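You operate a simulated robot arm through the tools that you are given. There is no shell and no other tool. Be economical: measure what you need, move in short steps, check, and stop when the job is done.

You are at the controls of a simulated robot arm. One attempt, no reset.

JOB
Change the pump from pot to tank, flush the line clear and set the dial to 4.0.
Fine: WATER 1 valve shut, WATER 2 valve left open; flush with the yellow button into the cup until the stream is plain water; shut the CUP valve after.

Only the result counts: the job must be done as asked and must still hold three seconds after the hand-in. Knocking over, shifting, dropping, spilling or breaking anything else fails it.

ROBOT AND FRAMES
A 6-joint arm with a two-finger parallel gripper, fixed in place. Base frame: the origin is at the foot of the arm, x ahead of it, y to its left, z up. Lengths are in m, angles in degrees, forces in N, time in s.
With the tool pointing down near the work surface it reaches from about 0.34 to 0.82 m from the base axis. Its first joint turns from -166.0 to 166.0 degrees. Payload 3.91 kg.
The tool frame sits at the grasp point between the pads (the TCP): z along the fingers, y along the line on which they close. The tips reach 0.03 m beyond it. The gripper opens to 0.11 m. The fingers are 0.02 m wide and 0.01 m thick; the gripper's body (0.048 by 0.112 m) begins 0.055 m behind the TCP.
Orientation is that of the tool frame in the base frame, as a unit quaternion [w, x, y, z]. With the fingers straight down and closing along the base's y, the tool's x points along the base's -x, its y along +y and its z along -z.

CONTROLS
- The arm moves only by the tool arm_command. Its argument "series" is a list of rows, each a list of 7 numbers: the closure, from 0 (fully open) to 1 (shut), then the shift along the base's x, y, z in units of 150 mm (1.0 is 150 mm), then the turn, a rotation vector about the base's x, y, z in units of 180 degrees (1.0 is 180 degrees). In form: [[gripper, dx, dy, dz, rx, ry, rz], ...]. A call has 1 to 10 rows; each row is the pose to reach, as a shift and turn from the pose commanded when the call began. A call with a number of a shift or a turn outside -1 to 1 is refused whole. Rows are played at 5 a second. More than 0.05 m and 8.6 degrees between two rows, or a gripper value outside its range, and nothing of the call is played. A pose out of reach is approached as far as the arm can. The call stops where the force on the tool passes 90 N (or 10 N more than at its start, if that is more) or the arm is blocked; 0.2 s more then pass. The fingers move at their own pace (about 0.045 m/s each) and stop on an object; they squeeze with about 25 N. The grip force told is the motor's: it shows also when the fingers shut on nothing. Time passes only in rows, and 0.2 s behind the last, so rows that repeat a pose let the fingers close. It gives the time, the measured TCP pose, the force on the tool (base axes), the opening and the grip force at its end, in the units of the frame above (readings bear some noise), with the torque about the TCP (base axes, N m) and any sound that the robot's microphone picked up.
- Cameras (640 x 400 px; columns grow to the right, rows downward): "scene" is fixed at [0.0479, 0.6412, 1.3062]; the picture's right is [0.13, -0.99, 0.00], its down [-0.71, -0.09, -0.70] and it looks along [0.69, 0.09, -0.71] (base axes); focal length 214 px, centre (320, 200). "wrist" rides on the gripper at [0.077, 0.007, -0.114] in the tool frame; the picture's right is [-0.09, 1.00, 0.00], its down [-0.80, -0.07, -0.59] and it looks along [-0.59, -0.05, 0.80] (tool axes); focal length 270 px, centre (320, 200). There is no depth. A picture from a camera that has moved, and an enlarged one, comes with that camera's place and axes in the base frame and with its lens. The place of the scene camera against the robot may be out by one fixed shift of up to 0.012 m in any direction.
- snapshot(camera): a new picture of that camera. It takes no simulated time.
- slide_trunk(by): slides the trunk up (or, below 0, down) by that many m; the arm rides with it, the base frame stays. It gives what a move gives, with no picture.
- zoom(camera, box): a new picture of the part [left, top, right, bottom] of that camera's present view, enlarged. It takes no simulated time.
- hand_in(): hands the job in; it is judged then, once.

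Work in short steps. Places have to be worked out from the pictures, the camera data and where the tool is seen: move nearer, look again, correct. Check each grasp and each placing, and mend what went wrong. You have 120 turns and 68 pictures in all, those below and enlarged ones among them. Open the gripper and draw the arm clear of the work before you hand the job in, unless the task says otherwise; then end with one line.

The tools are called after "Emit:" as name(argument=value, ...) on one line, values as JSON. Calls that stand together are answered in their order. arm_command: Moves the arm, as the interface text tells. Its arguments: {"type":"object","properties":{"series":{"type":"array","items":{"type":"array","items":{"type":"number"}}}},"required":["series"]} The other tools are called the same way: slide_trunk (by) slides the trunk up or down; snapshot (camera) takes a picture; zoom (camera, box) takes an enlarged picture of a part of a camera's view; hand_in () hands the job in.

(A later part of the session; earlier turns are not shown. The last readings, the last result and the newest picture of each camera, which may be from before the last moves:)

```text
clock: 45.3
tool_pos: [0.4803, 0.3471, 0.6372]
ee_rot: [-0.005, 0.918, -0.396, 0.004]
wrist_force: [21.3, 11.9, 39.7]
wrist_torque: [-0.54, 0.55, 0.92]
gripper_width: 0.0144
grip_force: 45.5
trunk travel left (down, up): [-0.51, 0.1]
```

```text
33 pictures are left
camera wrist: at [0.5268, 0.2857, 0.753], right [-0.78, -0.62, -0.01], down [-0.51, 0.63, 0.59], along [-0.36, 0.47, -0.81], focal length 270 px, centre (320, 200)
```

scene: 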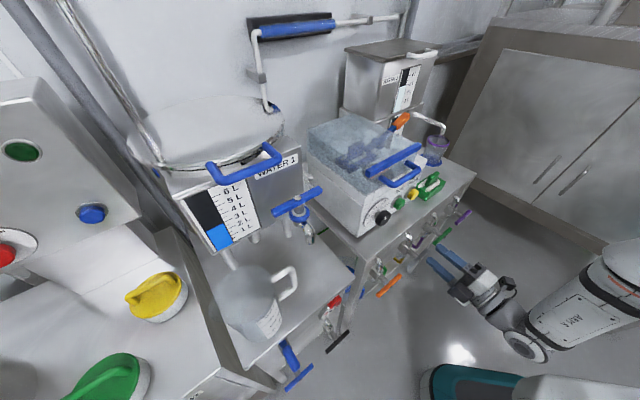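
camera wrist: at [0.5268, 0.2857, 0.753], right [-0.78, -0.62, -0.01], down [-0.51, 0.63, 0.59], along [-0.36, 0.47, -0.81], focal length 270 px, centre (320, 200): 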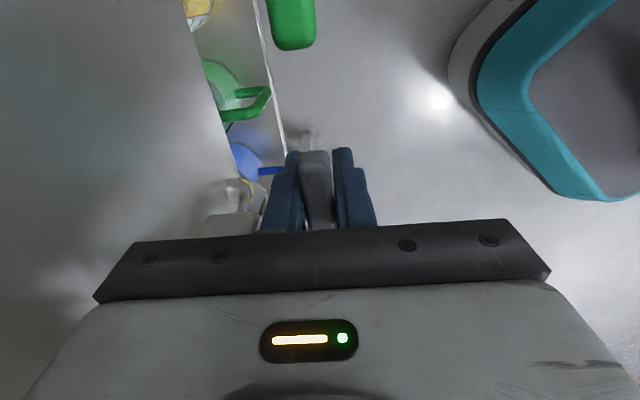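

The bar follows downward: W2 turns clockwise. From above it's easier to crank the other (left) end up to the top, so release, rise and go to the left end.

Emit:
arm_command(series=[[0.5, 0, 0, 0, 0, 0, 0], [0.5, 0, 0, 0, 0, 0, 0], [0.5, 0, 0, 0, 0, 0, 0], [0.5, 0, 0, 0.25, 0, 0, 0], [0.5, 0, 0, 0.5, 0, 0, 0], [0.5, 0, 0, 0.75, 0, 0, 0], [0.5, -0.15, 0.158, 0.75, 0, 0, 0], [0.5, -0.3, 0.32, 0.75, 0, 0, 0]])

Emit:
snapshot(camera="wrist")

```text
clock: 47.1
tool_pos: [0.4321, 0.3895, 0.7497]
ee_rot: [0.0, 0.918, -0.396, 0.002]
wrist_force: [0.3, -0.2, 0.5]
wrist_torque: [0.01, 0.01, -0.01]
gripper_width: 0.055
grip_force: 0.2
trunk travel left (down, up): [-0.51, 0.1]
```

```text
32 pictures are left
camera wrist: at [0.4794, 0.3301, 0.865], right [-0.78, -0.62, 0.0], down [-0.5, 0.63, 0.59], along [-0.37, 0.46, -0.81], focal length 270 px, centre (320, 200)
```

wrist: 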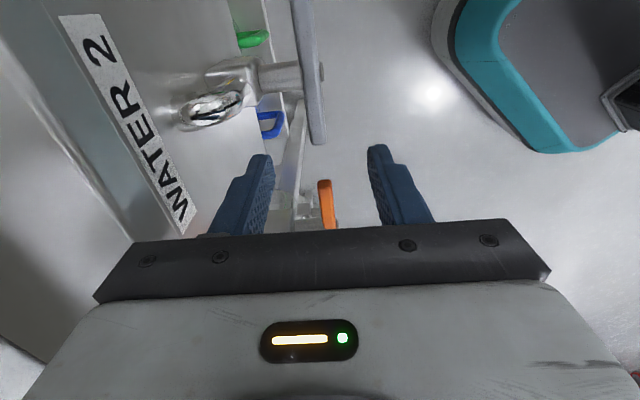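

Unclear whether the bar is tilted now; check from the scene camera.

Emit:
zoom(camera="scene", box=[340, 190, 480, 310])

```text
3.33 times, centred on (410, 250) of scene
camera zoom: at [0.0479, 0.6412, 1.3062], right [0.13, -0.99, 0.0], down [-0.71, -0.09, -0.7], along [0.69, 0.09, -0.71], focal length 715 px, centre (20, 33)
```

zoom: 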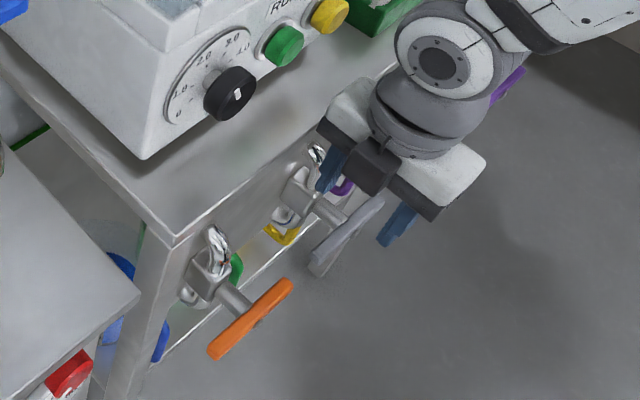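

Re-reading the torque (≈3 Nm about the panel direction with 51 N down), the upward test was actually blocked by the gripper body catching the valve's elbow, so counter-clockwise isn't ruled out. I'll switch to a pitched tool with fingers closing along the panel to push with closed fingertips, keeping the body clear.

Emit:
arm_command(series=[[0.5, -0.08, -0.076, 0.2, 0.0206, -0.0005, -0.0396], [0.5, -0.16, -0.15, 0.4, 0.0412, -0.0011, -0.0793], [0.5, -0.24, -0.228, 0.5, 0.0618, -0.0016, -0.119], [0.5, -0.29, -0.276, 0.6, 0.0823, -0.0021, -0.1585], [0.5, -0.29, -0.276, 0.67, 0.1029, -0.0027, -0.198], [0.5, -0.29, -0.276, 0.67, 0.1235, -0.0032, -0.2378]])

Emit:
arm_command(series=[[0.5, 0, 0, 0, 0.0206, -0.0005, -0.0396], [0.5, 0, 0, 0, 0.0412, -0.0011, -0.0793], [0.5, 0, 0, 0, 0.0618, -0.0016, -0.119], [0.5, 0, 0, 0, 0.0823, -0.0021, -0.1585], [0.5, 0, 0, 0, 0.1029, -0.0027, -0.198], [0.5, 0, 0, 0, 0.1235, -0.0032, -0.2378]])

Emit:
snapshot(camera="wrist")

```text
clock: 48.5
tool_pos: [0.3888, 0.3486, 0.8476]
ee_rot: [-0.174, 0.697, -0.693, -0.068]
wrist_force: [0.9, -0.7, 0.2]
wrist_torque: [-0.01, 0.03, 0.02]
gripper_width: 0.0549
grip_force: 0.1
trunk travel left (down, up): [-0.51, 0.1]
```

```text
clock: 49.9
tool_pos: [0.4388, 0.3054, 0.8582]
ee_rot: [0.302, -0.356, 0.871, 0.152]
wrist_force: [0.3, -1.2, 0.0]
wrist_torque: [0.05, 0.03, 0.01]
gripper_width: 0.0548
grip_force: 0.0
out of reach, approached as far as the arm can: row 2, 3, 4, 5, 6
trunk travel left (down, up): [-0.51, 0.1]
```

```text
30 pictures are left
camera wrist: at [0.3426, 0.2146, 0.8985], right [-0.66, 0.74, 0.11], down [0.25, 0.09, 0.96], along [0.71, 0.66, -0.25], focal length 270 px, centre (320, 200)
```

wrist: 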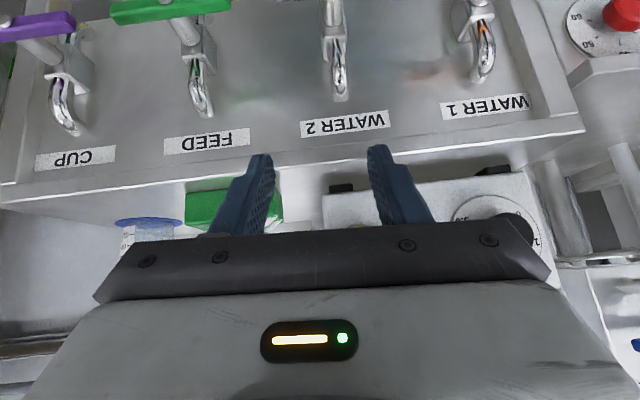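

Pose suits poking. Close fingers and bring the tips just above the left end of the W2 bar.

Emit:
arm_command(series=[[1, -0.05, 0.05, -0.1, 0, 0, 0], [1, -0.09, 0.15, -0.3, 0, 0, 0], [1, -0.12, 0.25, -0.55, 0, 0, 0], [1, -0.12, 0.4, -0.8, 0, 0, 0], [1, -0.099, 0.564, -1.0, 0, 0, 0]])

Emit:
snapshot(camera="wrist")

```text
clock: 51.1
tool_pos: [0.4628, 0.3527, 0.7099]
ee_rot: [0.29, -0.367, 0.867, 0.171]
wrist_force: [0.0, -0.7, 0.4]
wrist_torque: [0.01, -0.02, -0.01]
gripper_width: 0.0
grip_force: 24.7
out of reach, approached as far as the arm can: row 1, 2, 3, 4, 5
trunk travel left (down, up): [-0.51, 0.1]
```

```text
29 pictures are left
camera wrist: at [0.3714, 0.2595, 0.7515], right [-0.68, 0.72, 0.14], down [0.28, 0.08, 0.96], along [0.67, 0.69, -0.25], focal length 270 px, centre (320, 200)
```

wrist: 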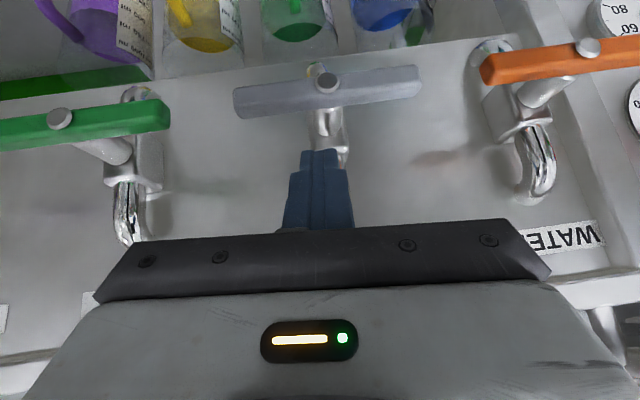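

Roll is again at a joint limit leftwards, but the right end is within reach. Test clockwise cleanly: press the right end down with the fingertips.

Emit:
arm_command(series=[[1, 0.16, -0.167, 0, 0, 0, 0], [1, 0.16, -0.167, -0.1, 0, 0, 0], [1, 0.155, -0.162, -0.17, 0, 0, 0], [1, 0.15, -0.157, -0.24, 0, 0, 0], [1, 0.14, -0.147, -0.3, 0, 0, 0]])

Emit:
snapshot(camera="wrist")

```text
clock: 52.2
tool_pos: [0.4893, 0.3288, 0.6861]
ee_rot: [0.301, -0.365, 0.863, 0.177]
wrist_force: [-18.4, -15.5, 60.2]
wrist_torque: [0.05, 0.04, -0.16]
gripper_width: 0.0
grip_force: 25.2
trunk travel left (down, up): [-0.51, 0.1]
stopped in row 5: the force on the tool passed its limit at 101 N (the readings are from after the stop); the commanded pose is now the measured one
```

```text
28 pictures are left
camera wrist: at [0.3965, 0.2345, 0.7244], right [-0.69, 0.71, 0.14], down [0.26, 0.06, 0.96], along [0.68, 0.7, -0.23], focal length 270 px, centre (320, 200)
```

wrist: 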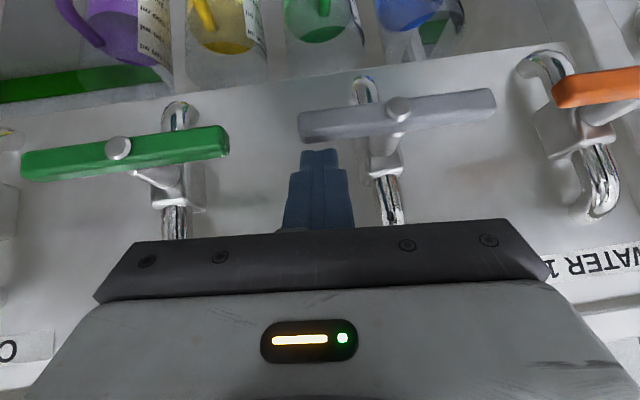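

Clockwise is firmly blocked at W2, so it opens counter-clockwise like W1 closed clockwise. I'll raise, return to the earlier roll (pitched slightly), and press the left end down.

Emit:
arm_command(series=[[1, -0.02, -0.02, 0.25, 0, 0, 0], [1, -0.04, -0.04, 0.5, 0, 0, 0], [1, -0.08, 0.0, 0.76, -0.0218, -0.0158, 0.0368], [1, -0.12, 0.04, 0.76, -0.0436, -0.0316, 0.0737], [1, -0.17, 0.1, 0.76, -0.0655, -0.0474, 0.1105], [1, -0.22, 0.16, 0.76, -0.0873, -0.0632, 0.1473], [1, -0.28, 0.22, 0.76, -0.1091, -0.079, 0.1842], [1, -0.34, 0.27, 0.76, -0.1309, -0.0948, 0.221], [1, -0.4, 0.33, 0.76, -0.1527, -0.1106, 0.2579], [1, -0.46, 0.38, 0.76, -0.1745, -0.1264, 0.2947]])

```text
clock: 54.4
tool_pos: [0.466, 0.3846, 0.8473]
ee_rot: [-0.215, 0.801, -0.559, 0.006]
wrist_force: [-0.9, -0.5, -0.7]
wrist_torque: [-0.03, -0.02, 0.0]
gripper_width: 0.0
grip_force: 25.0
out of reach, approached as far as the arm can: row 3, 4, 5, 6, 7, 8, 9, 10
trunk travel left (down, up): [-0.51, 0.1]
```

Emit:
arm_command(series=[[1, -0.1, -0.03, 0, -0.0126, -0.0146, 0.0282], [1, -0.2, -0.02, 0, -0.0252, -0.0292, 0.0564], [1, -0.307, 0.01, -0.2, -0.0378, -0.0438, 0.0846], [1, -0.307, 0.01, -0.4, -0.0504, -0.0584, 0.1128], [1, -0.307, 0.01, -0.6, -0.0504, -0.0584, 0.1128]])

Emit:
snapshot(camera="wrist")

```text
clock: 55.6
tool_pos: [0.3716, 0.388, 0.7025]
ee_rot: [-0.224, 0.893, -0.381, 0.089]
wrist_force: [-0.5, 0.3, 0.6]
wrist_torque: [0.01, -0.01, -0.03]
gripper_width: 0.0
grip_force: 25.1
out of reach, approached as far as the arm can: row 1, 2
trunk travel left (down, up): [-0.51, 0.1]
```

```text
27 pictures are left
camera wrist: at [0.3835, 0.2916, 0.8003], right [-0.7, -0.54, -0.47], down [-0.71, 0.42, 0.57], along [-0.11, 0.72, -0.68], focal length 270 px, centre (320, 200)
```

wrist: 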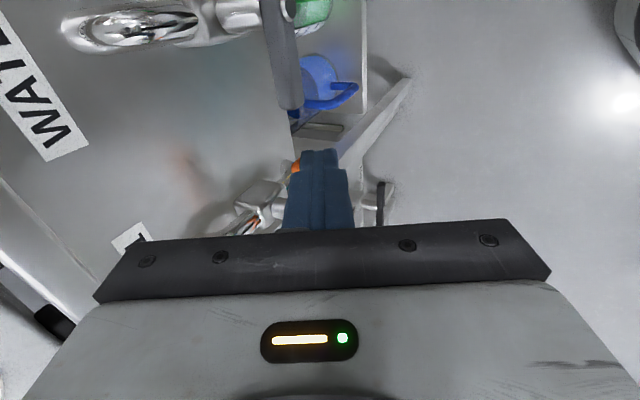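

Orientation now good; tip at ≈(.3815,.398,.676). Move the tip to just above W2's left end.

Emit:
arm_command(series=[[1, 0.07, -0.07, 0.15, 0, 0, 0], [1, 0.138, -0.145, 0.15, 0, 0, 0], [1, 0.24, -0.05, 0.15, 0, 0, 0], [1, 0.336, 0.043, 0.12, 0, 0, 0]])

Emit:
snapshot(camera="wrist")

```text
clock: 56.6
tool_pos: [0.4258, 0.3941, 0.7213]
ee_rot: [-0.224, 0.893, -0.381, 0.089]
wrist_force: [-0.4, 0.1, -0.7]
wrist_torque: [0.02, 0.01, 0.0]
gripper_width: 0.0
grip_force: 24.8
trunk travel left (down, up): [-0.51, 0.1]
```

```text
26 pictures are left
camera wrist: at [0.4365, 0.2975, 0.8197], right [-0.7, -0.54, -0.47], down [-0.71, 0.42, 0.57], along [-0.11, 0.72, -0.68], focal length 270 px, centre (320, 200)
```

wrist: 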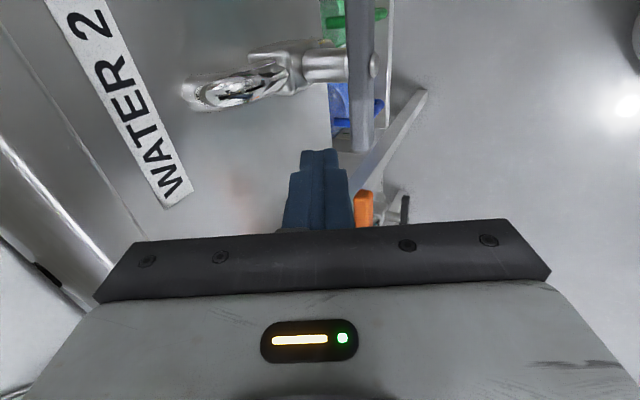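

Fingertips are over the left end. Press down along the arc to ~45°.

Emit:
arm_command(series=[[1, -0.0138, 0.0145, -0.1, 0, 0, 0], [1, -0.0138, 0.0145, -0.15, 0, 0, 0], [1, -0.032, 0.034, -0.223, 0, 0, 0], [1, -0.0354, 0.0372, -0.31, 0, 0, 0], [1, -0.023, 0.024, -0.393, 0, 0, 0]])

Emit:
snapshot(camera="wrist")

```text
clock: 57.8
tool_pos: [0.4214, 0.3989, 0.6625]
ee_rot: [-0.224, 0.893, -0.381, 0.09]
wrist_force: [-0.1, -0.1, -0.2]
wrist_torque: [0.02, 0.02, 0.04]
gripper_width: 0.0
grip_force: 25.2
trunk travel left (down, up): [-0.51, 0.1]
```

```text
25 pictures are left
camera wrist: at [0.4323, 0.3028, 0.7611], right [-0.7, -0.54, -0.47], down [-0.71, 0.42, 0.57], along [-0.11, 0.72, -0.68], focal length 270 px, centre (320, 200)
```

wrist: 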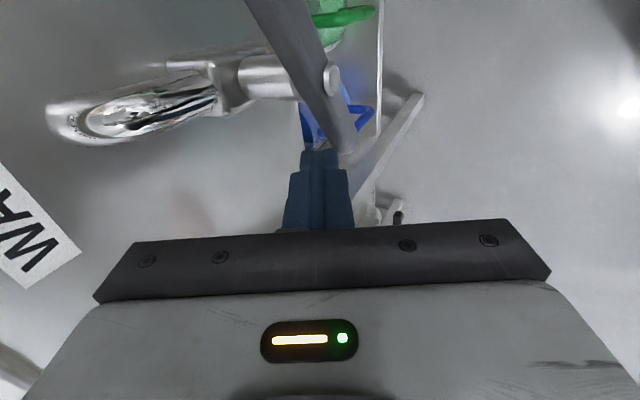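

It turns counter-clockwise. Continue to ~72°, then retreat left/up.

Emit:
arm_command(series=[[1, 0.0276, -0.029, -0.08, 0, 0, 0], [1, 0.058, -0.061, -0.135, 0, 0, 0], [1, 0.058, -0.061, -0.135, 0, 0, 0], [1, 0.0, 0.0, -0.1, 0, 0, 0], [1, 0.0, 0.0, 0.15, 0, 0, 0], [1, 0.0, 0.0, 0.4, 0, 0, 0], [1, 0.0, 0.0, 0.7, 0, 0, 0]])

Emit:
snapshot(camera="wrist")

```text
clock: 59.4
tool_pos: [0.4222, 0.3987, 0.7674]
ee_rot: [-0.223, 0.892, -0.381, 0.091]
wrist_force: [-0.5, 0.2, -0.6]
wrist_torque: [-0.01, 0.01, 0.0]
gripper_width: 0.0
grip_force: 25.0
trunk travel left (down, up): [-0.51, 0.1]
```

```text
24 pictures are left
camera wrist: at [0.4325, 0.3013, 0.8657], right [-0.7, -0.54, -0.47], down [-0.71, 0.42, 0.57], along [-0.11, 0.72, -0.68], focal length 270 px, centre (320, 200)
```

wrist: 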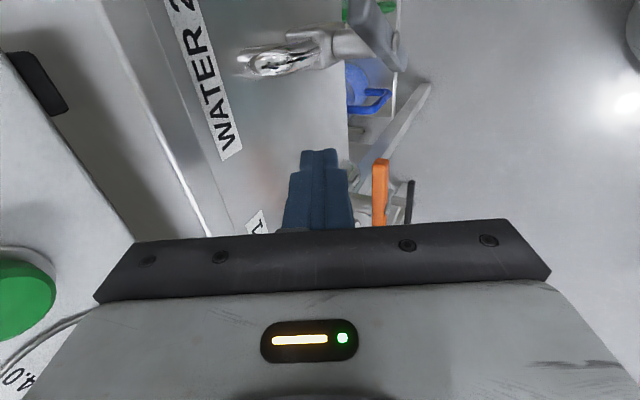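

Upper end still leans right ~15-20°. Go to its right side and push it left to vertical.

Emit:
arm_command(series=[[1, 0.15, -0.158, 0, 0, 0, 0], [1, 0.3, -0.316, 0, 0, 0, 0], [1, 0.46, -0.483, 0, 0, 0, 0], [1, 0.46, -0.483, -0.2, 0, 0, 0], [1, 0.46, -0.483, -0.35, 0, 0, 0], [1, 0.39, -0.41, -0.35, 0, 0, 0], [1, 0.35, -0.368, -0.35, 0, 0, 0], [1, 0.31, -0.326, -0.35, 0, 0, 0]])

Emit:
snapshot(camera="wrist")

```text
clock: 61.2
tool_pos: [0.4684, 0.3499, 0.7144]
ee_rot: [-0.224, 0.893, -0.381, 0.09]
wrist_force: [0.3, -0.3, -0.6]
wrist_torque: [-0.01, -0.02, 0.01]
gripper_width: 0.0001
grip_force: 24.9
trunk travel left (down, up): [-0.51, 0.1]
```

```text
23 pictures are left
camera wrist: at [0.4789, 0.2536, 0.8122], right [-0.7, -0.54, -0.47], down [-0.71, 0.42, 0.57], along [-0.11, 0.72, -0.68], focal length 270 px, centre (320, 200)
```

wrist: 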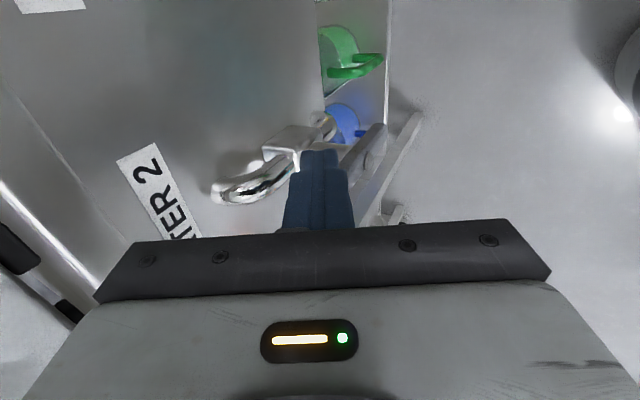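

Emit:
zoom(camera="wrist", box=[240, 80, 440, 230])

```text
2.67 times, centred on (340, 155) of wrist
camera zoom: at [0.4789, 0.2536, 0.8122], right [-0.7, -0.54, -0.47], down [-0.71, 0.42, 0.57], along [-0.11, 0.72, -0.68], focal length 721 px, centre (267, 320)
```

zoom: 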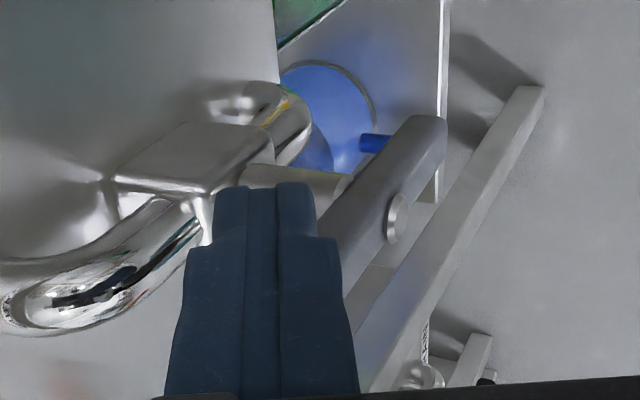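

Need a clean view of W2's angle: retreat right and up.

Emit:
arm_command(series=[[1, 0.1, -0.1, 0.0, 0, 0, 0], [1, 0.15, -0.15, 0.25, 0, 0, 0], [1, 0.2, -0.2, 0.5, 0, 0, 0], [1, 0.25, -0.25, 0.75, 0, 0, 0]])

Emit:
zoom(camera="scene", box=[340, 190, 480, 310])

```text
clock: 62.2
tool_pos: [0.505, 0.3137, 0.8276]
ee_rot: [-0.224, 0.892, -0.381, 0.09]
wrist_force: [0.0, 0.8, -0.2]
wrist_torque: [-0.02, -0.01, 0.0]
gripper_width: 0.0001
grip_force: 25.2
trunk travel left (down, up): [-0.51, 0.1]
```

```text
3.33 times, centred on (410, 250) of scene
camera zoom: at [0.0479, 0.6412, 1.3062], right [0.13, -0.99, 0.0], down [-0.71, -0.09, -0.7], along [0.69, 0.09, -0.71], focal length 715 px, centre (20, 33)
```

zoom: 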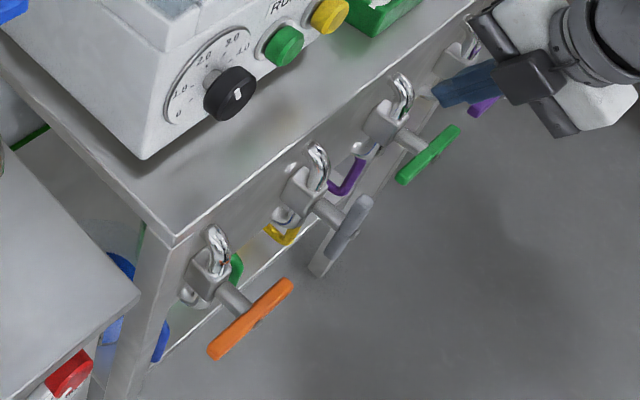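

W2 now lies vertical (open), W1 across (shut). Next traverse to CUP's handle (expected hub ≈ (.66,.145,.65)), staying high, and look.

Emit:
arm_command(series=[[1, 0.2, -0.22, 0, 0, 0, 0], [1, 0.4, -0.44, 0, 0, 0, 0], [1, 0.6, -0.66, 0, 0, 0, 0], [1, 0.82, -0.894, -0.1, 0, 0, 0], [1, 0.82, -0.894, -0.3, 0, 0, 0]])

Emit:
snapshot(camera="wrist")

```text
refused: row 4 steps farther than a row can; nothing moved
```

```text
20 pictures are left
camera wrist: at [0.516, 0.217, 0.9253], right [-0.7, -0.54, -0.47], down [-0.71, 0.42, 0.57], along [-0.11, 0.72, -0.68], focal length 270 px, centre (320, 200)
```

wrist: 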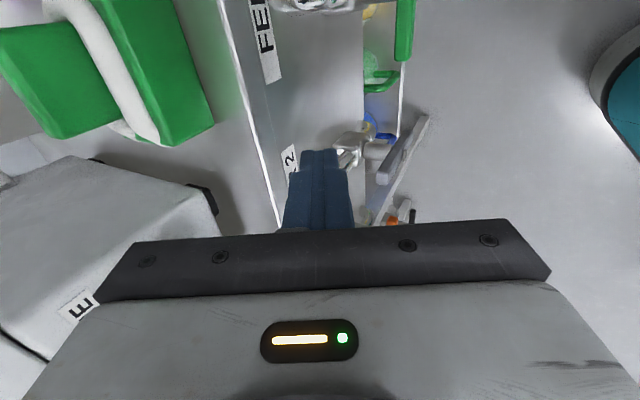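

Steps too long; repeat with shorter ones.

Emit:
arm_command(series=[[1, 0.16, -0.175, 0, 0, 0, 0], [1, 0.32, -0.35, 0, 0, 0, 0], [1, 0.49, -0.53, 0, 0, 0, 0], [1, 0.65, -0.71, 0, 0, 0, 0], [1, 0.82, -0.894, 0, 0, 0, 0], [1, 0.82, -0.894, -0.2, 0, 0, 0]])

Emit:
snapshot(camera="wrist")

```text
clock: 63.6
tool_pos: [0.6297, 0.1788, 0.7979]
ee_rot: [-0.224, 0.893, -0.381, 0.09]
wrist_force: [0.4, -0.4, -0.3]
wrist_torque: [-0.02, -0.01, 0.0]
gripper_width: 0.0
grip_force: 25.1
trunk travel left (down, up): [-0.51, 0.1]
```

```text
19 pictures are left
camera wrist: at [0.6408, 0.0818, 0.8958], right [-0.7, -0.54, -0.47], down [-0.71, 0.42, 0.57], along [-0.11, 0.73, -0.68], focal length 270 px, centre (320, 200)
```

wrist: 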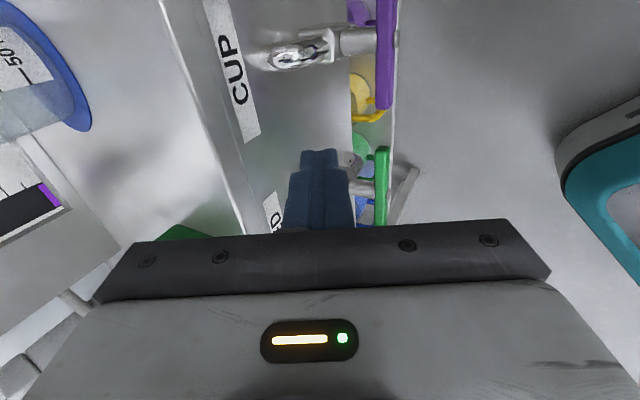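

CUP hub ≈ (.666,.150,.651). Lower over its left end and press it down to ~45°.

Emit:
arm_command(series=[[1, 0.034, 0.022, -0.25, 0, 0, 0], [1, 0.034, 0.022, -0.5, 0, 0, 0], [1, 0.02, 0.036, -0.62, 0, 0, 0], [1, 0.02, 0.036, -0.666, 0, 0, 0], [1, 0.002, 0.056, -0.739, 0, 0, 0], [1, -0.001, 0.059, -0.826, 0, 0, 0], [1, 0.011, 0.046, -0.909, 0, 0, 0]])

```text
clock: 65.2
tool_pos: [0.6286, 0.1848, 0.6614]
ee_rot: [-0.224, 0.893, -0.381, 0.089]
wrist_force: [-0.2, -0.3, 0.1]
wrist_torque: [0.03, -0.02, 0.02]
gripper_width: 0.0001
grip_force: 24.9
trunk travel left (down, up): [-0.51, 0.1]
```

Low forces, as with W2. Continue to ~72°, retreat, pass over to the right side of the upper end and push it left to vertical.

Emit:
arm_command(series=[[1, 0.0276, -0.029, -0.08, 0, 0, 0], [1, 0.058, -0.061, -0.135, 0, 0, 0], [1, 0.058, -0.061, -0.135, 0, 0, 0], [1, 0.0, 0.0, -0.1, 0, 0, 0], [1, 0.0, 0.0, 0.15, 0, 0, 0], [1, 0.0, 0.0, 0.4, 0, 0, 0], [1, 0.0, 0.0, 0.7, 0, 0, 0]])

Emit:
snapshot(camera="wrist")

```text
clock: 66.8
tool_pos: [0.6277, 0.1859, 0.7687]
ee_rot: [-0.224, 0.892, -0.381, 0.09]
wrist_force: [0.2, 0.4, -1.2]
wrist_torque: [-0.01, -0.01, 0.01]
gripper_width: 0.0
grip_force: 25.1
trunk travel left (down, up): [-0.51, 0.1]
```

```text
18 pictures are left
camera wrist: at [0.6388, 0.0897, 0.866], right [-0.7, -0.54, -0.47], down [-0.71, 0.42, 0.57], along [-0.11, 0.72, -0.68], focal length 270 px, centre (320, 200)
```

wrist: 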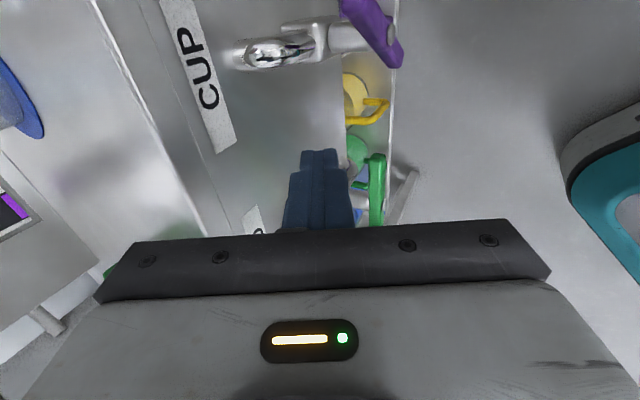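

Emit:
arm_command(series=[[1, 0.16, -0.168, 0, 0, 0, 0], [1, 0.32, -0.336, 0, 0, 0, 0], [1, 0.483, -0.507, 0, 0, 0, 0], [1, 0.483, -0.507, -0.2, 0, 0, 0], [1, 0.483, -0.507, -0.35, 0, 0, 0], [1, 0.41, -0.43, -0.35, 0, 0, 0], [1, 0.37, -0.388, -0.35, 0, 0, 0], [1, 0.333, -0.35, -0.35, 0, 0, 0], [1, 0.37, -0.388, -0.35, 0, 0, 0], [1, 0.4, -0.42, -0.15, 0, 0, 0]])

Emit:
arm_command(series=[[1, 0, 0, 0.25, 0, 0, 0], [1, -0.1, -0.1, 0.5, 0, 0, 0], [1, -0.3, -0.2, 0.75, 0, 0, 0], [1, -0.55, -0.3, 0.9, 0, 0, 0]])

Emit:
snapshot(camera="scene")

```text
clock: 69.0
tool_pos: [0.6887, 0.121, 0.7431]
ee_rot: [-0.224, 0.892, -0.382, 0.09]
wrist_force: [-0.2, 0.6, -0.1]
wrist_torque: [0.04, 0.0, -0.03]
gripper_width: 0.0
grip_force: 25.4
trunk travel left (down, up): [-0.51, 0.1]
```

```text
refused: row 3 steps farther than a row can; nothing moved
```

```text
17 pictures are left
```

scene: 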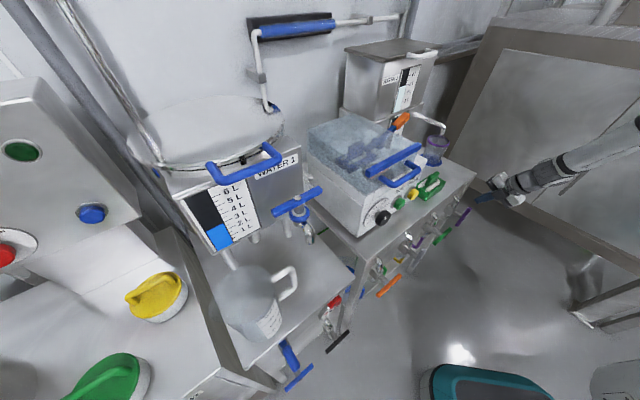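

Check the CUP handle, and the cup under its spout.

Emit:
zoom(camera="scene", box=[360, 100, 500, 260])

```text
2.50 times, centred on (430, 180) of scene
camera zoom: at [0.0479, 0.6412, 1.3062], right [0.13, -0.99, 0.0], down [-0.71, -0.09, -0.7], along [0.69, 0.09, -0.71], focal length 536 px, centre (45, 250)
```

zoom: 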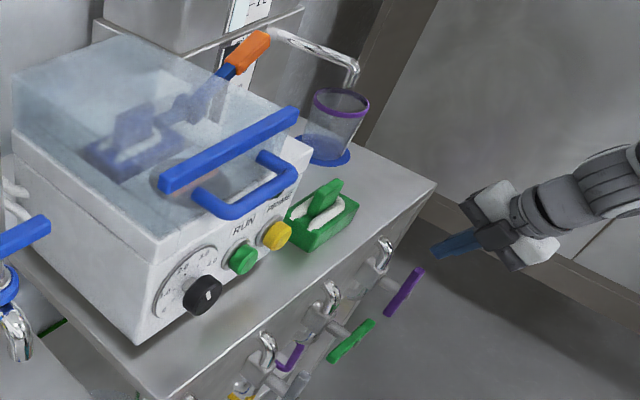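

CUP looks maybe ~10° short of vertical; push it slightly more left.

Emit:
arm_command(series=[[1, 0, 0, -0.19, 0, 0, 0], [1, -0.05, 0.053, -0.19, 0, 0, 0], [1, -0.09, 0.095, -0.19, 0, 0, 0], [1, -0.12, 0.126, -0.19, 0, 0, 0]])

```text
clock: 70.0
tool_pos: [0.676, 0.1361, 0.7146]
ee_rot: [-0.223, 0.891, -0.384, 0.093]
wrist_force: [22.6, -31.6, -6.0]
wrist_torque: [-0.39, -0.33, -0.05]
gripper_width: 0.0001
grip_force: 24.9
trunk travel left (down, up): [-0.51, 0.1]
```

CUP is against its open stop (38 N). Retreat and head to the pump front, pitching the tool up for pressing the yellow button.

Emit:
arm_command(series=[[1, 0.05, -0.053, 0, 0, 0, 0], [1, 0.05, -0.053, 0.28, 0, 0, 0], [1, 0, -0.1, 0.55, 0, 0, 0], [1, -0.1, -0.1, 0.8, 0, 0, 0], [1, -0.28, 0.1, 0.92, 0.0288, -0.0302, 0], [1, -0.48, 0.3, 1.0, 0.0576, -0.0604, 0], [1, -0.68, 0.5, 1.0, 0.0864, -0.0906, 0], [1, -0.88, 0.7, 1.0, 0.115, -0.121, 0]])

Emit:
snapshot(camera="wrist")

```text
clock: 71.8
tool_pos: [0.5402, 0.2452, 0.8622]
ee_rot: [-0.448, 0.804, -0.342, 0.188]
wrist_force: [-0.4, 0.2, -1.4]
wrist_torque: [0.01, 0.02, -0.03]
gripper_width: 0.0001
grip_force: 25.0
trunk travel left (down, up): [-0.51, 0.1]
```

```text
15 pictures are left
camera wrist: at [0.5217, 0.1198, 0.9172], right [-0.44, -0.3, -0.84], down [-0.89, 0.25, 0.38], along [0.1, 0.92, -0.38], focal length 270 px, centre (320, 200)
```

wrist: 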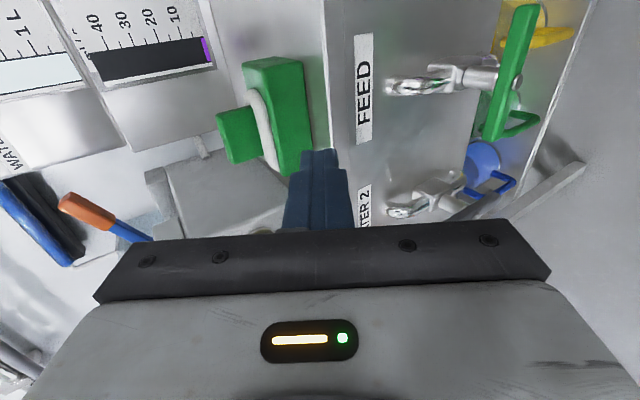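

Move in front of the yellow button and look.

Emit:
arm_command(series=[[1, -0.13, 0.22, 0.15, 0, 0, 0], [1, -0.26, 0.45, 0.29, 0, 0, 0], [1, -0.4, 0.68, 0.29, 0, 0, 0], [1, -0.515, 0.92, 0.29, 0, 0, 0]])

Emit:
snapshot(camera="wrist")

```text
clock: 72.8
tool_pos: [0.4625, 0.3844, 0.9038]
ee_rot: [-0.446, 0.805, -0.343, 0.187]
wrist_force: [0.3, -0.2, -0.6]
wrist_torque: [-0.01, 0.0, 0.02]
gripper_width: 0.0
grip_force: 25.3
trunk travel left (down, up): [-0.51, 0.1]
```

```text
14 pictures are left
camera wrist: at [0.4438, 0.2601, 0.9597], right [-0.44, -0.3, -0.84], down [-0.89, 0.25, 0.38], along [0.1, 0.92, -0.38], focal length 270 px, centre (320, 200)
```

wrist: 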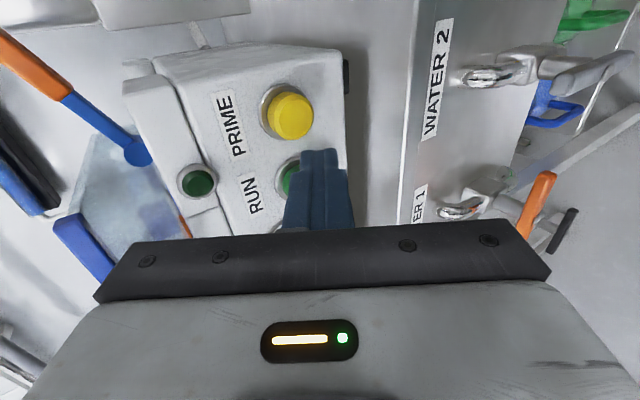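

Yellow (PRIME) ≈ (.53,.443,.873). Align and approach to ~1 cm.

Emit:
arm_command(series=[[1, 0.02, -0.01, -0.1, 0, 0, 0], [1, 0.1, 0.07, -0.133, 0, 0, 0], [1, 0.18, 0.145, -0.133, 0, 0, 0], [1, 0.255, 0.215, -0.133, 0, 0, 0]])

Emit:
snapshot(camera="wrist")

```text
clock: 73.8
tool_pos: [0.4998, 0.4159, 0.8873]
ee_rot: [-0.448, 0.805, -0.341, 0.186]
wrist_force: [-0.6, 0.5, 0.6]
wrist_torque: [-0.02, 0.0, -0.02]
gripper_width: 0.0
grip_force: 25.5
trunk travel left (down, up): [-0.51, 0.1]
```

```text
13 pictures are left
camera wrist: at [0.481, 0.2909, 0.9426], right [-0.44, -0.3, -0.84], down [-0.89, 0.25, 0.38], along [0.09, 0.92, -0.38], focal length 270 px, centre (320, 200)
```

wrist: 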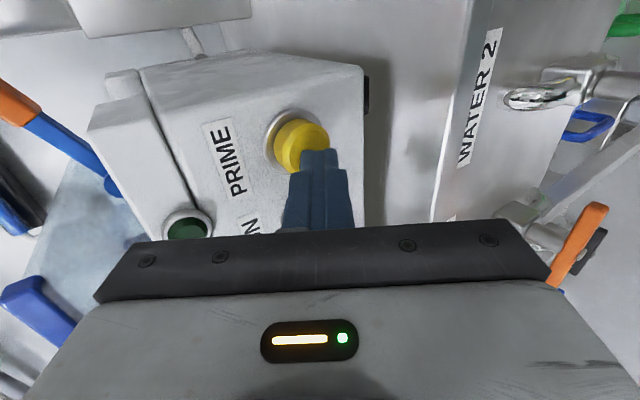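

On target. Press in small steps and hold briefly.

Emit:
arm_command(series=[[1, 0.029, 0.0276, 0, 0, 0, 0], [1, 0.053, 0.0506, 0, 0, 0, 0], [1, 0.0725, 0.069, 0, 0, 0, 0], [1, 0.0725, 0.069, 0, 0, 0, 0], [1, 0.0725, 0.069, 0, 0, 0, 0]])

Emit:
zoom(camera="scene", box=[360, 40, 480, 190])

```text
clock: 75.0
tool_pos: [0.5077, 0.4233, 0.8867]
ee_rot: [-0.446, 0.806, -0.342, 0.186]
wrist_force: [-30.0, -27.6, -3.1]
wrist_torque: [-0.35, 0.33, 0.17]
gripper_width: 0.0
grip_force: 24.5
trunk travel left (down, up): [-0.51, 0.1]
heard: click
```

```text
2.67 times, centred on (420, 115) of scene
camera zoom: at [0.0479, 0.6412, 1.3062], right [0.13, -0.99, 0.0], down [-0.71, -0.09, -0.7], along [0.69, 0.09, -0.71], focal length 572 px, centre (53, 427)
```

zoom: 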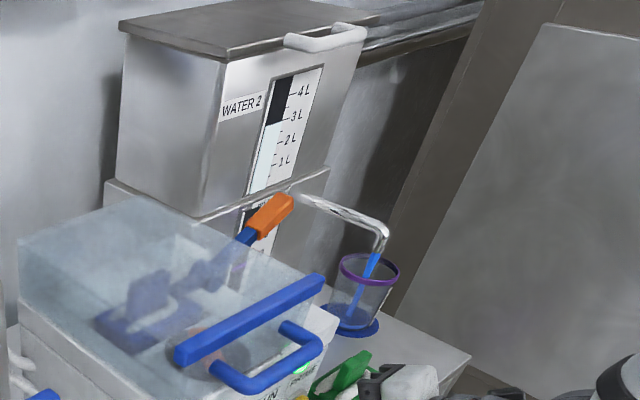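

Clicked; a blue stream runs into the cup. Hold ~1.8 s and check.

Emit:
arm_command(series=[[1, 0, 0, 0, 0, 0, 0], [1, 0, 0, 0, 0, 0, 0], [1, 0, 0, 0, 0, 0, 0], [1, 0, 0, 0, 0, 0, 0], [1, 0, 0, 0, 0, 0, 0], [1, 0, 0, 0, 0, 0, 0], [1, 0, 0, 0, 0, 0, 0], [1, 0, 0, 0, 0, 0, 0]])

Emit:
zoom(camera="scene", box=[360, 100, 480, 190])

```text
clock: 76.8
tool_pos: [0.5072, 0.4224, 0.8866]
ee_rot: [-0.445, 0.806, -0.342, 0.186]
wrist_force: [-29.8, -28.9, -5.9]
wrist_torque: [-0.34, 0.35, 0.17]
gripper_width: 0.0
grip_force: 25.1
trunk travel left (down, up): [-0.51, 0.1]
```

```text
4.44 times, centred on (420, 145) of scene
camera zoom: at [0.0479, 0.6412, 1.3062], right [0.13, -0.99, 0.0], down [-0.71, -0.09, -0.7], along [0.69, 0.09, -0.71], focal length 953 px, centre (-124, 444)
```

zoom: 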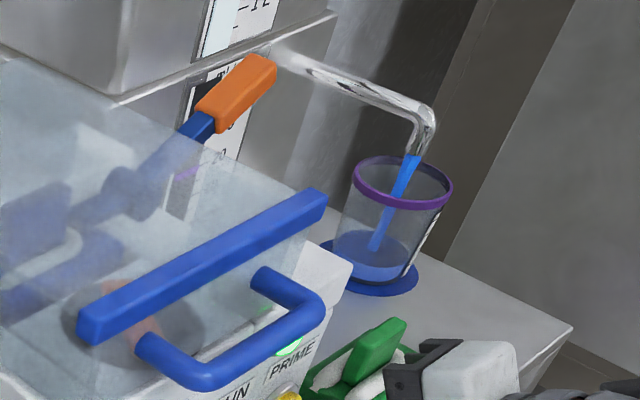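

Still blue, cup about a quarter full. Hold ~2 s more.

Emit:
arm_command(series=[[1, 0, 0, 0, 0, 0, 0], [1, 0, 0, 0, 0, 0, 0], [1, 0, 0, 0, 0, 0, 0], [1, 0, 0, 0, 0, 0, 0], [1, 0, 0, 0, 0, 0, 0], [1, 0, 0, 0, 0, 0, 0], [1, 0, 0, 0, 0, 0, 0], [1, 0, 0, 0, 0, 0, 0]])

Emit:
zoom(camera="scene", box=[360, 100, 480, 190])

```text
clock: 78.6
tool_pos: [0.5065, 0.4216, 0.8892]
ee_rot: [-0.446, 0.805, -0.343, 0.186]
wrist_force: [-29.8, -29.3, -2.4]
wrist_torque: [-0.29, 0.3, 0.15]
gripper_width: 0.0
grip_force: 25.0
trunk travel left (down, up): [-0.51, 0.1]
```

```text
4.44 times, centred on (420, 145) of scene
camera zoom: at [0.0479, 0.6412, 1.3062], right [0.13, -0.99, 0.0], down [-0.71, -0.09, -0.7], along [0.69, 0.09, -0.71], focal length 953 px, centre (-124, 444)
```

zoom: 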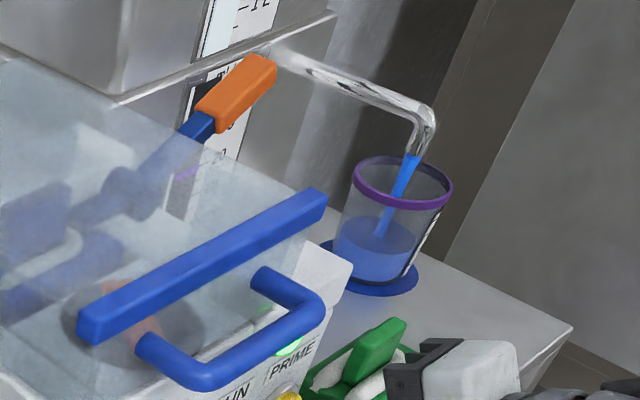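

Still blue, level ~40 %. Hold ~2 s more.

Emit:
arm_command(series=[[1, 0, 0, 0, 0, 0, 0], [1, 0, 0, 0, 0, 0, 0], [1, 0, 0, 0, 0, 0, 0], [1, 0, 0, 0, 0, 0, 0], [1, 0, 0, 0, 0, 0, 0], [1, 0, 0, 0, 0, 0, 0], [1, 0, 0, 0, 0, 0, 0], [1, 0, 0, 0, 0, 0, 0], [1, 0, 0, 0, 0, 0, 0]])

Emit:
zoom(camera="scene", box=[360, 100, 480, 190])

```text
clock: 80.6
tool_pos: [0.5062, 0.4213, 0.8887]
ee_rot: [-0.447, 0.805, -0.342, 0.187]
wrist_force: [-29.2, -31.1, -1.6]
wrist_torque: [-0.25, 0.26, 0.11]
gripper_width: 0.0001
grip_force: 24.9
trunk travel left (down, up): [-0.51, 0.1]
```

```text
4.44 times, centred on (420, 145) of scene
camera zoom: at [0.0479, 0.6412, 1.3062], right [0.13, -0.99, 0.0], down [-0.71, -0.09, -0.7], along [0.69, 0.09, -0.71], focal length 953 px, centre (-124, 444)
```

zoom: 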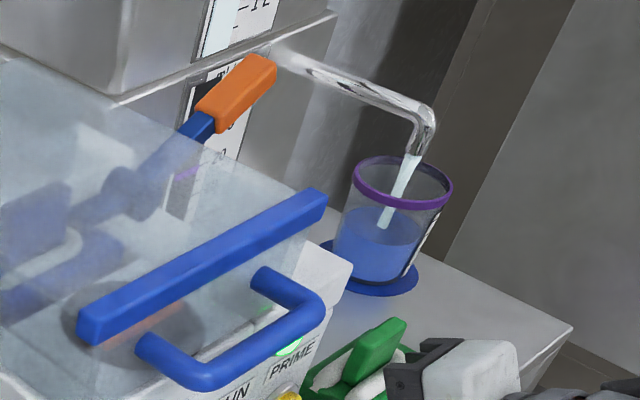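

The stream is now plain. Hold a touch longer, then release the button and back off.

Emit:
arm_command(series=[[1, 0, 0, 0, 0, 0, 0], [1, 0, 0, 0, 0, 0, 0], [1, 0, 0, 0, 0, 0, 0], [1, -0.1, -0.095, 0, 0, 0, 0], [1, -0.3, -0.28, 0, 0, 0, 0], [1, -0.5, -0.47, 0, 0, 0, 0]])

Emit:
snapshot(camera="scene")

```text
clock: 82.0
tool_pos: [0.439, 0.3546, 0.8899]
ee_rot: [-0.448, 0.805, -0.342, 0.187]
wrist_force: [-0.2, -0.3, 0.1]
wrist_torque: [0.0, 0.04, 0.01]
gripper_width: 0.0
grip_force: 25.4
trunk travel left (down, up): [-0.51, 0.1]
```

```text
8 pictures are left
```

scene: 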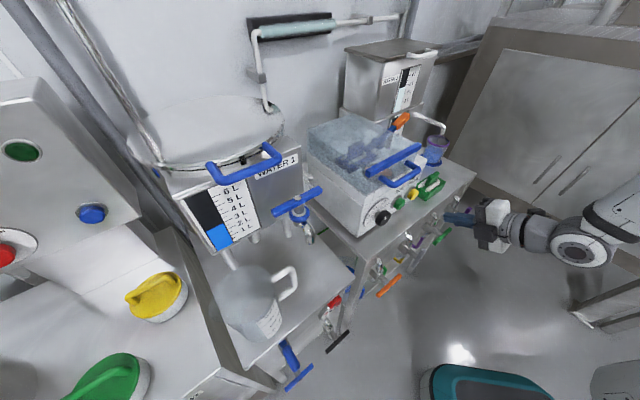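

Stream stopped on release; the cup is about half full and the wall line is clear. Now to shut CUP: travel to the left of its upper end.

Emit:
arm_command(series=[[1, 0.2, -0.2, 0, 0, 0, 0], [1, 0.4, -0.4, 0, 0, 0, 0], [1, 0.6, -0.6, 0, 0, 0, 0], [1, 0.8, -0.8, 0, 0, 0, 0], [1, 1, -1, 0, 0, 0, 0]])

```text
clock: 83.2
tool_pos: [0.5882, 0.2031, 0.8903]
ee_rot: [-0.447, 0.806, -0.342, 0.185]
wrist_force: [-0.3, 0.6, -0.2]
wrist_torque: [-0.01, -0.03, 0.04]
gripper_width: 0.0
grip_force: 24.9
trunk travel left (down, up): [-0.51, 0.1]
```

Emit:
arm_command(series=[[1, 0.16, -0.11, -0.1, 0, 0, 0], [1, 0.325, -0.226, -0.3, 0, 0, 0], [1, 0.325, -0.226, -0.6, 0, 0, 0], [1, 0.325, -0.226, -0.85, 0, 0, 0]])

Emit:
snapshot(camera="wrist")

```text
clock: 84.2
tool_pos: [0.6379, 0.1745, 0.765]
ee_rot: [-0.448, 0.805, -0.341, 0.187]
wrist_force: [0.1, -1.0, 0.9]
wrist_torque: [0.04, 0.01, 0.02]
gripper_width: 0.0
grip_force: 24.8
trunk travel left (down, up): [-0.51, 0.1]
```

```text
7 pictures are left
camera wrist: at [0.6201, 0.0499, 0.8196], right [-0.44, -0.3, -0.84], down [-0.89, 0.25, 0.38], along [0.1, 0.92, -0.38], focal length 270 px, centre (320, 200)
```

wrist: 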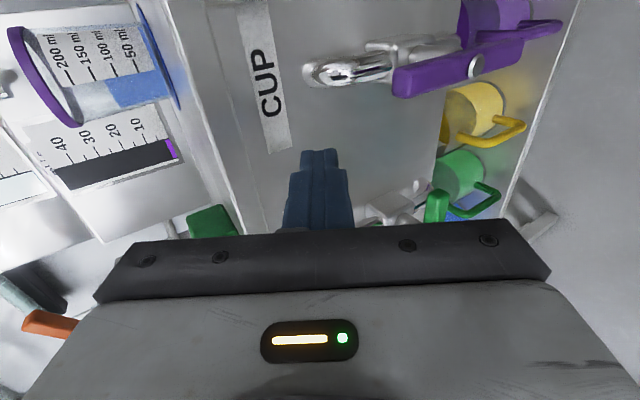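

Finger is left of CUP's upright upper end. Lower, then push it right and down along the arc to horizontal.

Emit:
arm_command(series=[[1, -0.012, -0.036, -0.2, 0, 0, 0], [1, -0.012, -0.036, -0.373, 0, 0, 0], [1, 0.057, -0.1085, -0.373, 0, 0, 0], [1, 0.112, -0.1665, -0.349, 0, 0, 0], [1, 0.17, -0.227, -0.347, 0, 0, 0], [1, 0.227, -0.287, -0.37, 0, 0, 0], [1, 0.277, -0.34, -0.415, 0, 0, 0], [1, 0.317, -0.382, -0.477, 0, 0, 0], [1, 0.342, -0.408, -0.553, 0, 0, 0], [1, 0.347, -0.413, -0.58, 0, 0, 0]])

```text
clock: 86.4
tool_pos: [0.6859, 0.1114, 0.6818]
ee_rot: [-0.451, 0.804, -0.338, 0.189]
wrist_force: [-23.1, 10.9, 38.9]
wrist_torque: [0.91, 0.03, 0.51]
gripper_width: 0.0
grip_force: 24.8
trunk travel left (down, up): [-0.51, 0.1]
```

CUP is at its shut stop (39 N). Retreat up and travel back toward the dial, opening the fingers halfway.

Emit:
arm_command(series=[[1, 0, 0, 0.25, 0, 0, 0], [0.5, -0.05, -0.05, 0.5, 0, 0, 0], [0.5, -0.15, -0.05, 0.75, 0, 0, 0], [0.5, -0.25, 0.0, 1.0, 0, 0, 0], [0.5, -0.45, 0.2, 1.0, 0, 0, 0], [0.5, -0.65, 0.4, 1.0, 0, 0, 0], [0.5, -0.83, 0.6, 1.0, 0, 0, 0], [0.5, -0.98, 0.8, 1.0, 0, 0, 0]])

Emit:
arm_command(series=[[0.5, -0.18, 0.2, 0.1, 0.0246, -0.0258, 0], [0.5, -0.36, 0.4, 0.2, 0.0492, -0.0516, 0], [0.5, -0.54, 0.6, 0.3, 0.0738, -0.0774, 0], [0.5, -0.72, 0.8, 0.39, 0.0984, -0.1032, 0], [0.5, -0.88, 1.0, 0.39, 0.123, -0.129, 0]])

```text
clock: 88.2
tool_pos: [0.5418, 0.2293, 0.8226]
ee_rot: [-0.448, 0.805, -0.341, 0.187]
wrist_force: [-0.2, 0.5, -0.9]
wrist_torque: [-0.02, 0.01, -0.01]
gripper_width: 0.0548
grip_force: 0.1
trunk travel left (down, up): [-0.51, 0.1]
```

```text
clock: 89.4
tool_pos: [0.4102, 0.3796, 0.8827]
ee_rot: [0.653, -0.65, 0.274, -0.276]
wrist_force: [0.1, -0.9, -0.6]
wrist_torque: [0.01, -0.03, 0.0]
gripper_width: 0.0549
grip_force: 0.0
trunk travel left (down, up): [-0.51, 0.1]
```

Horizontal pose fine here. Move along to face the dial.

Emit:
arm_command(series=[[0.5, -0.17, 0.178, 0, 0, 0, 0], [0.5, -0.34, 0.356, 0, 0, 0, 0], [0.5, -0.497, 0.522, 0, 0, 0, 0], [0.5, -0.497, 0.522, 0, 0, 0, 0]])

Emit:
snapshot(camera="wrist")

```text
clock: 90.4
tool_pos: [0.3344, 0.4594, 0.8806]
ee_rot: [0.653, -0.65, 0.275, -0.275]
wrist_force: [-0.6, 0.1, -0.4]
wrist_torque: [0.03, -0.02, 0.0]
gripper_width: 0.055
grip_force: 0.0
trunk travel left (down, up): [-0.51, 0.1]
```

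```text
6 pictures are left
camera wrist: at [0.306, 0.3247, 0.8743], right [-0.06, 0.06, -1.0], down [-0.98, 0.16, 0.07], along [0.16, 0.99, 0.05], focal length 270 px, centre (320, 200)
```

wrist: 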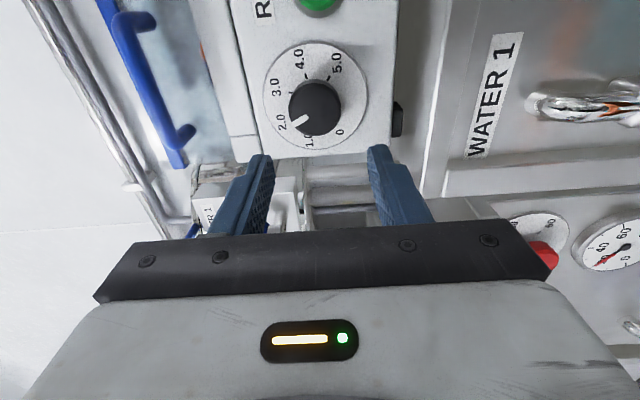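

Dial faces me; cw (from the front) increases. Enlarge to read it precisely.

Emit:
zoom(camera="wrist", box=[240, 30, 400, 160])

```text
3.08 times, centred on (320, 95) of wrist
camera zoom: at [0.306, 0.3247, 0.8743], right [-0.06, 0.06, -1.0], down [-0.98, 0.16, 0.07], along [0.16, 0.99, 0.05], focal length 832 px, centre (320, 523)
```

zoom: 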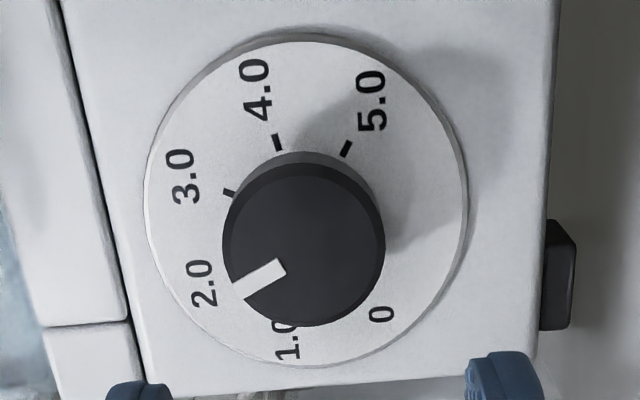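

The dial is symmetric with 50° per unit; pointer at ≈ -30° from top, i.e. 1.9. 4.0 is at +75°, so ~105° clockwise. Knob front ≈ f .664, e -.0985, z .884, diameter ~.043. Pre-roll counter-clockwise 60° and align.

Emit:
arm_command(series=[[0.41, 0.017, -0.018, 0.026, -0.0302, -0.0288, 0], [0.41, 0.017, -0.018, 0.026, -0.0604, -0.0575, 0], [0.41, 0.017, -0.018, 0.026, -0.0906, -0.0863, 0], [0.41, 0.017, -0.018, 0.026, -0.1208, -0.115, 0], [0.41, 0.017, -0.018, 0.026, -0.151, -0.1438, 0], [0.41, 0.017, -0.018, 0.026, -0.1813, -0.1725, 0], [0.41, 0.017, -0.018, 0.026, -0.2115, -0.2013, 0], [0.41, 0.017, -0.018, 0.026, -0.2417, -0.23, 0], [0.41, 0.017, -0.018, 0.026, -0.2417, -0.23, 0]])

```text
clock: 92.4
tool_pos: [0.3363, 0.456, 0.8854]
ee_rot: [-0.423, 0.705, 0.087, 0.563]
wrist_force: [1.1, 0.4, 0.0]
wrist_torque: [0.02, 0.01, -0.02]
gripper_width: 0.0647
grip_force: 0.1
trunk travel left (down, up): [-0.51, 0.1]
```

Aligned. Advance over the knob.

Emit:
arm_command(series=[[0.41, 0.14, 0.133, 0, 0, 0, 0], [0.41, 0.28, 0.266, 0, 0, 0, 0], [0.41, 0.36, 0.342, 0, 0, 0, 0], [0.41, 0.425, 0.404, 0, 0, 0, 0]])

Emit:
snapshot(camera="wrist")

```text
clock: 93.4
tool_pos: [0.402, 0.5159, 0.8879]
ee_rot: [-0.423, 0.705, 0.086, 0.562]
wrist_force: [-0.5, -1.3, -0.7]
wrist_torque: [0.0, -0.03, 0.03]
gripper_width: 0.0649
grip_force: 0.1
trunk travel left (down, up): [-0.51, 0.1]
```

```text
4 pictures are left
camera wrist: at [0.3505, 0.4054, 0.9517], right [0.56, -0.59, -0.57], down [-0.75, -0.09, -0.65], along [0.34, 0.8, -0.49], focal length 270 px, centre (320, 200)
```

wrist: 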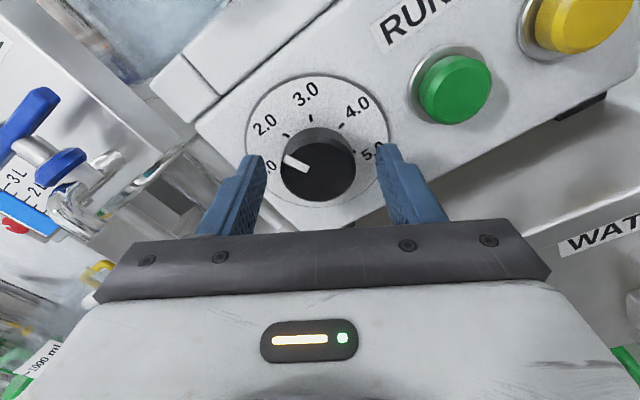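

Knob centred between the pads. Close on it.

Emit:
arm_command(series=[[1, 0, 0, 0, 0, 0, 0], [1, 0, 0, 0, 0, 0, 0], [1, 0, 0, 0, 0, 0, 0], [1, 0, 0, 0, 0, 0, 0]])

```text
clock: 94.4
tool_pos: [0.4007, 0.5166, 0.8867]
ee_rot: [-0.423, 0.704, 0.088, 0.563]
wrist_force: [-1.0, 7.5, 4.2]
wrist_torque: [0.13, -0.11, 0.85]
gripper_width: 0.0439
grip_force: 45.2
trunk travel left (down, up): [-0.51, 0.1]
```

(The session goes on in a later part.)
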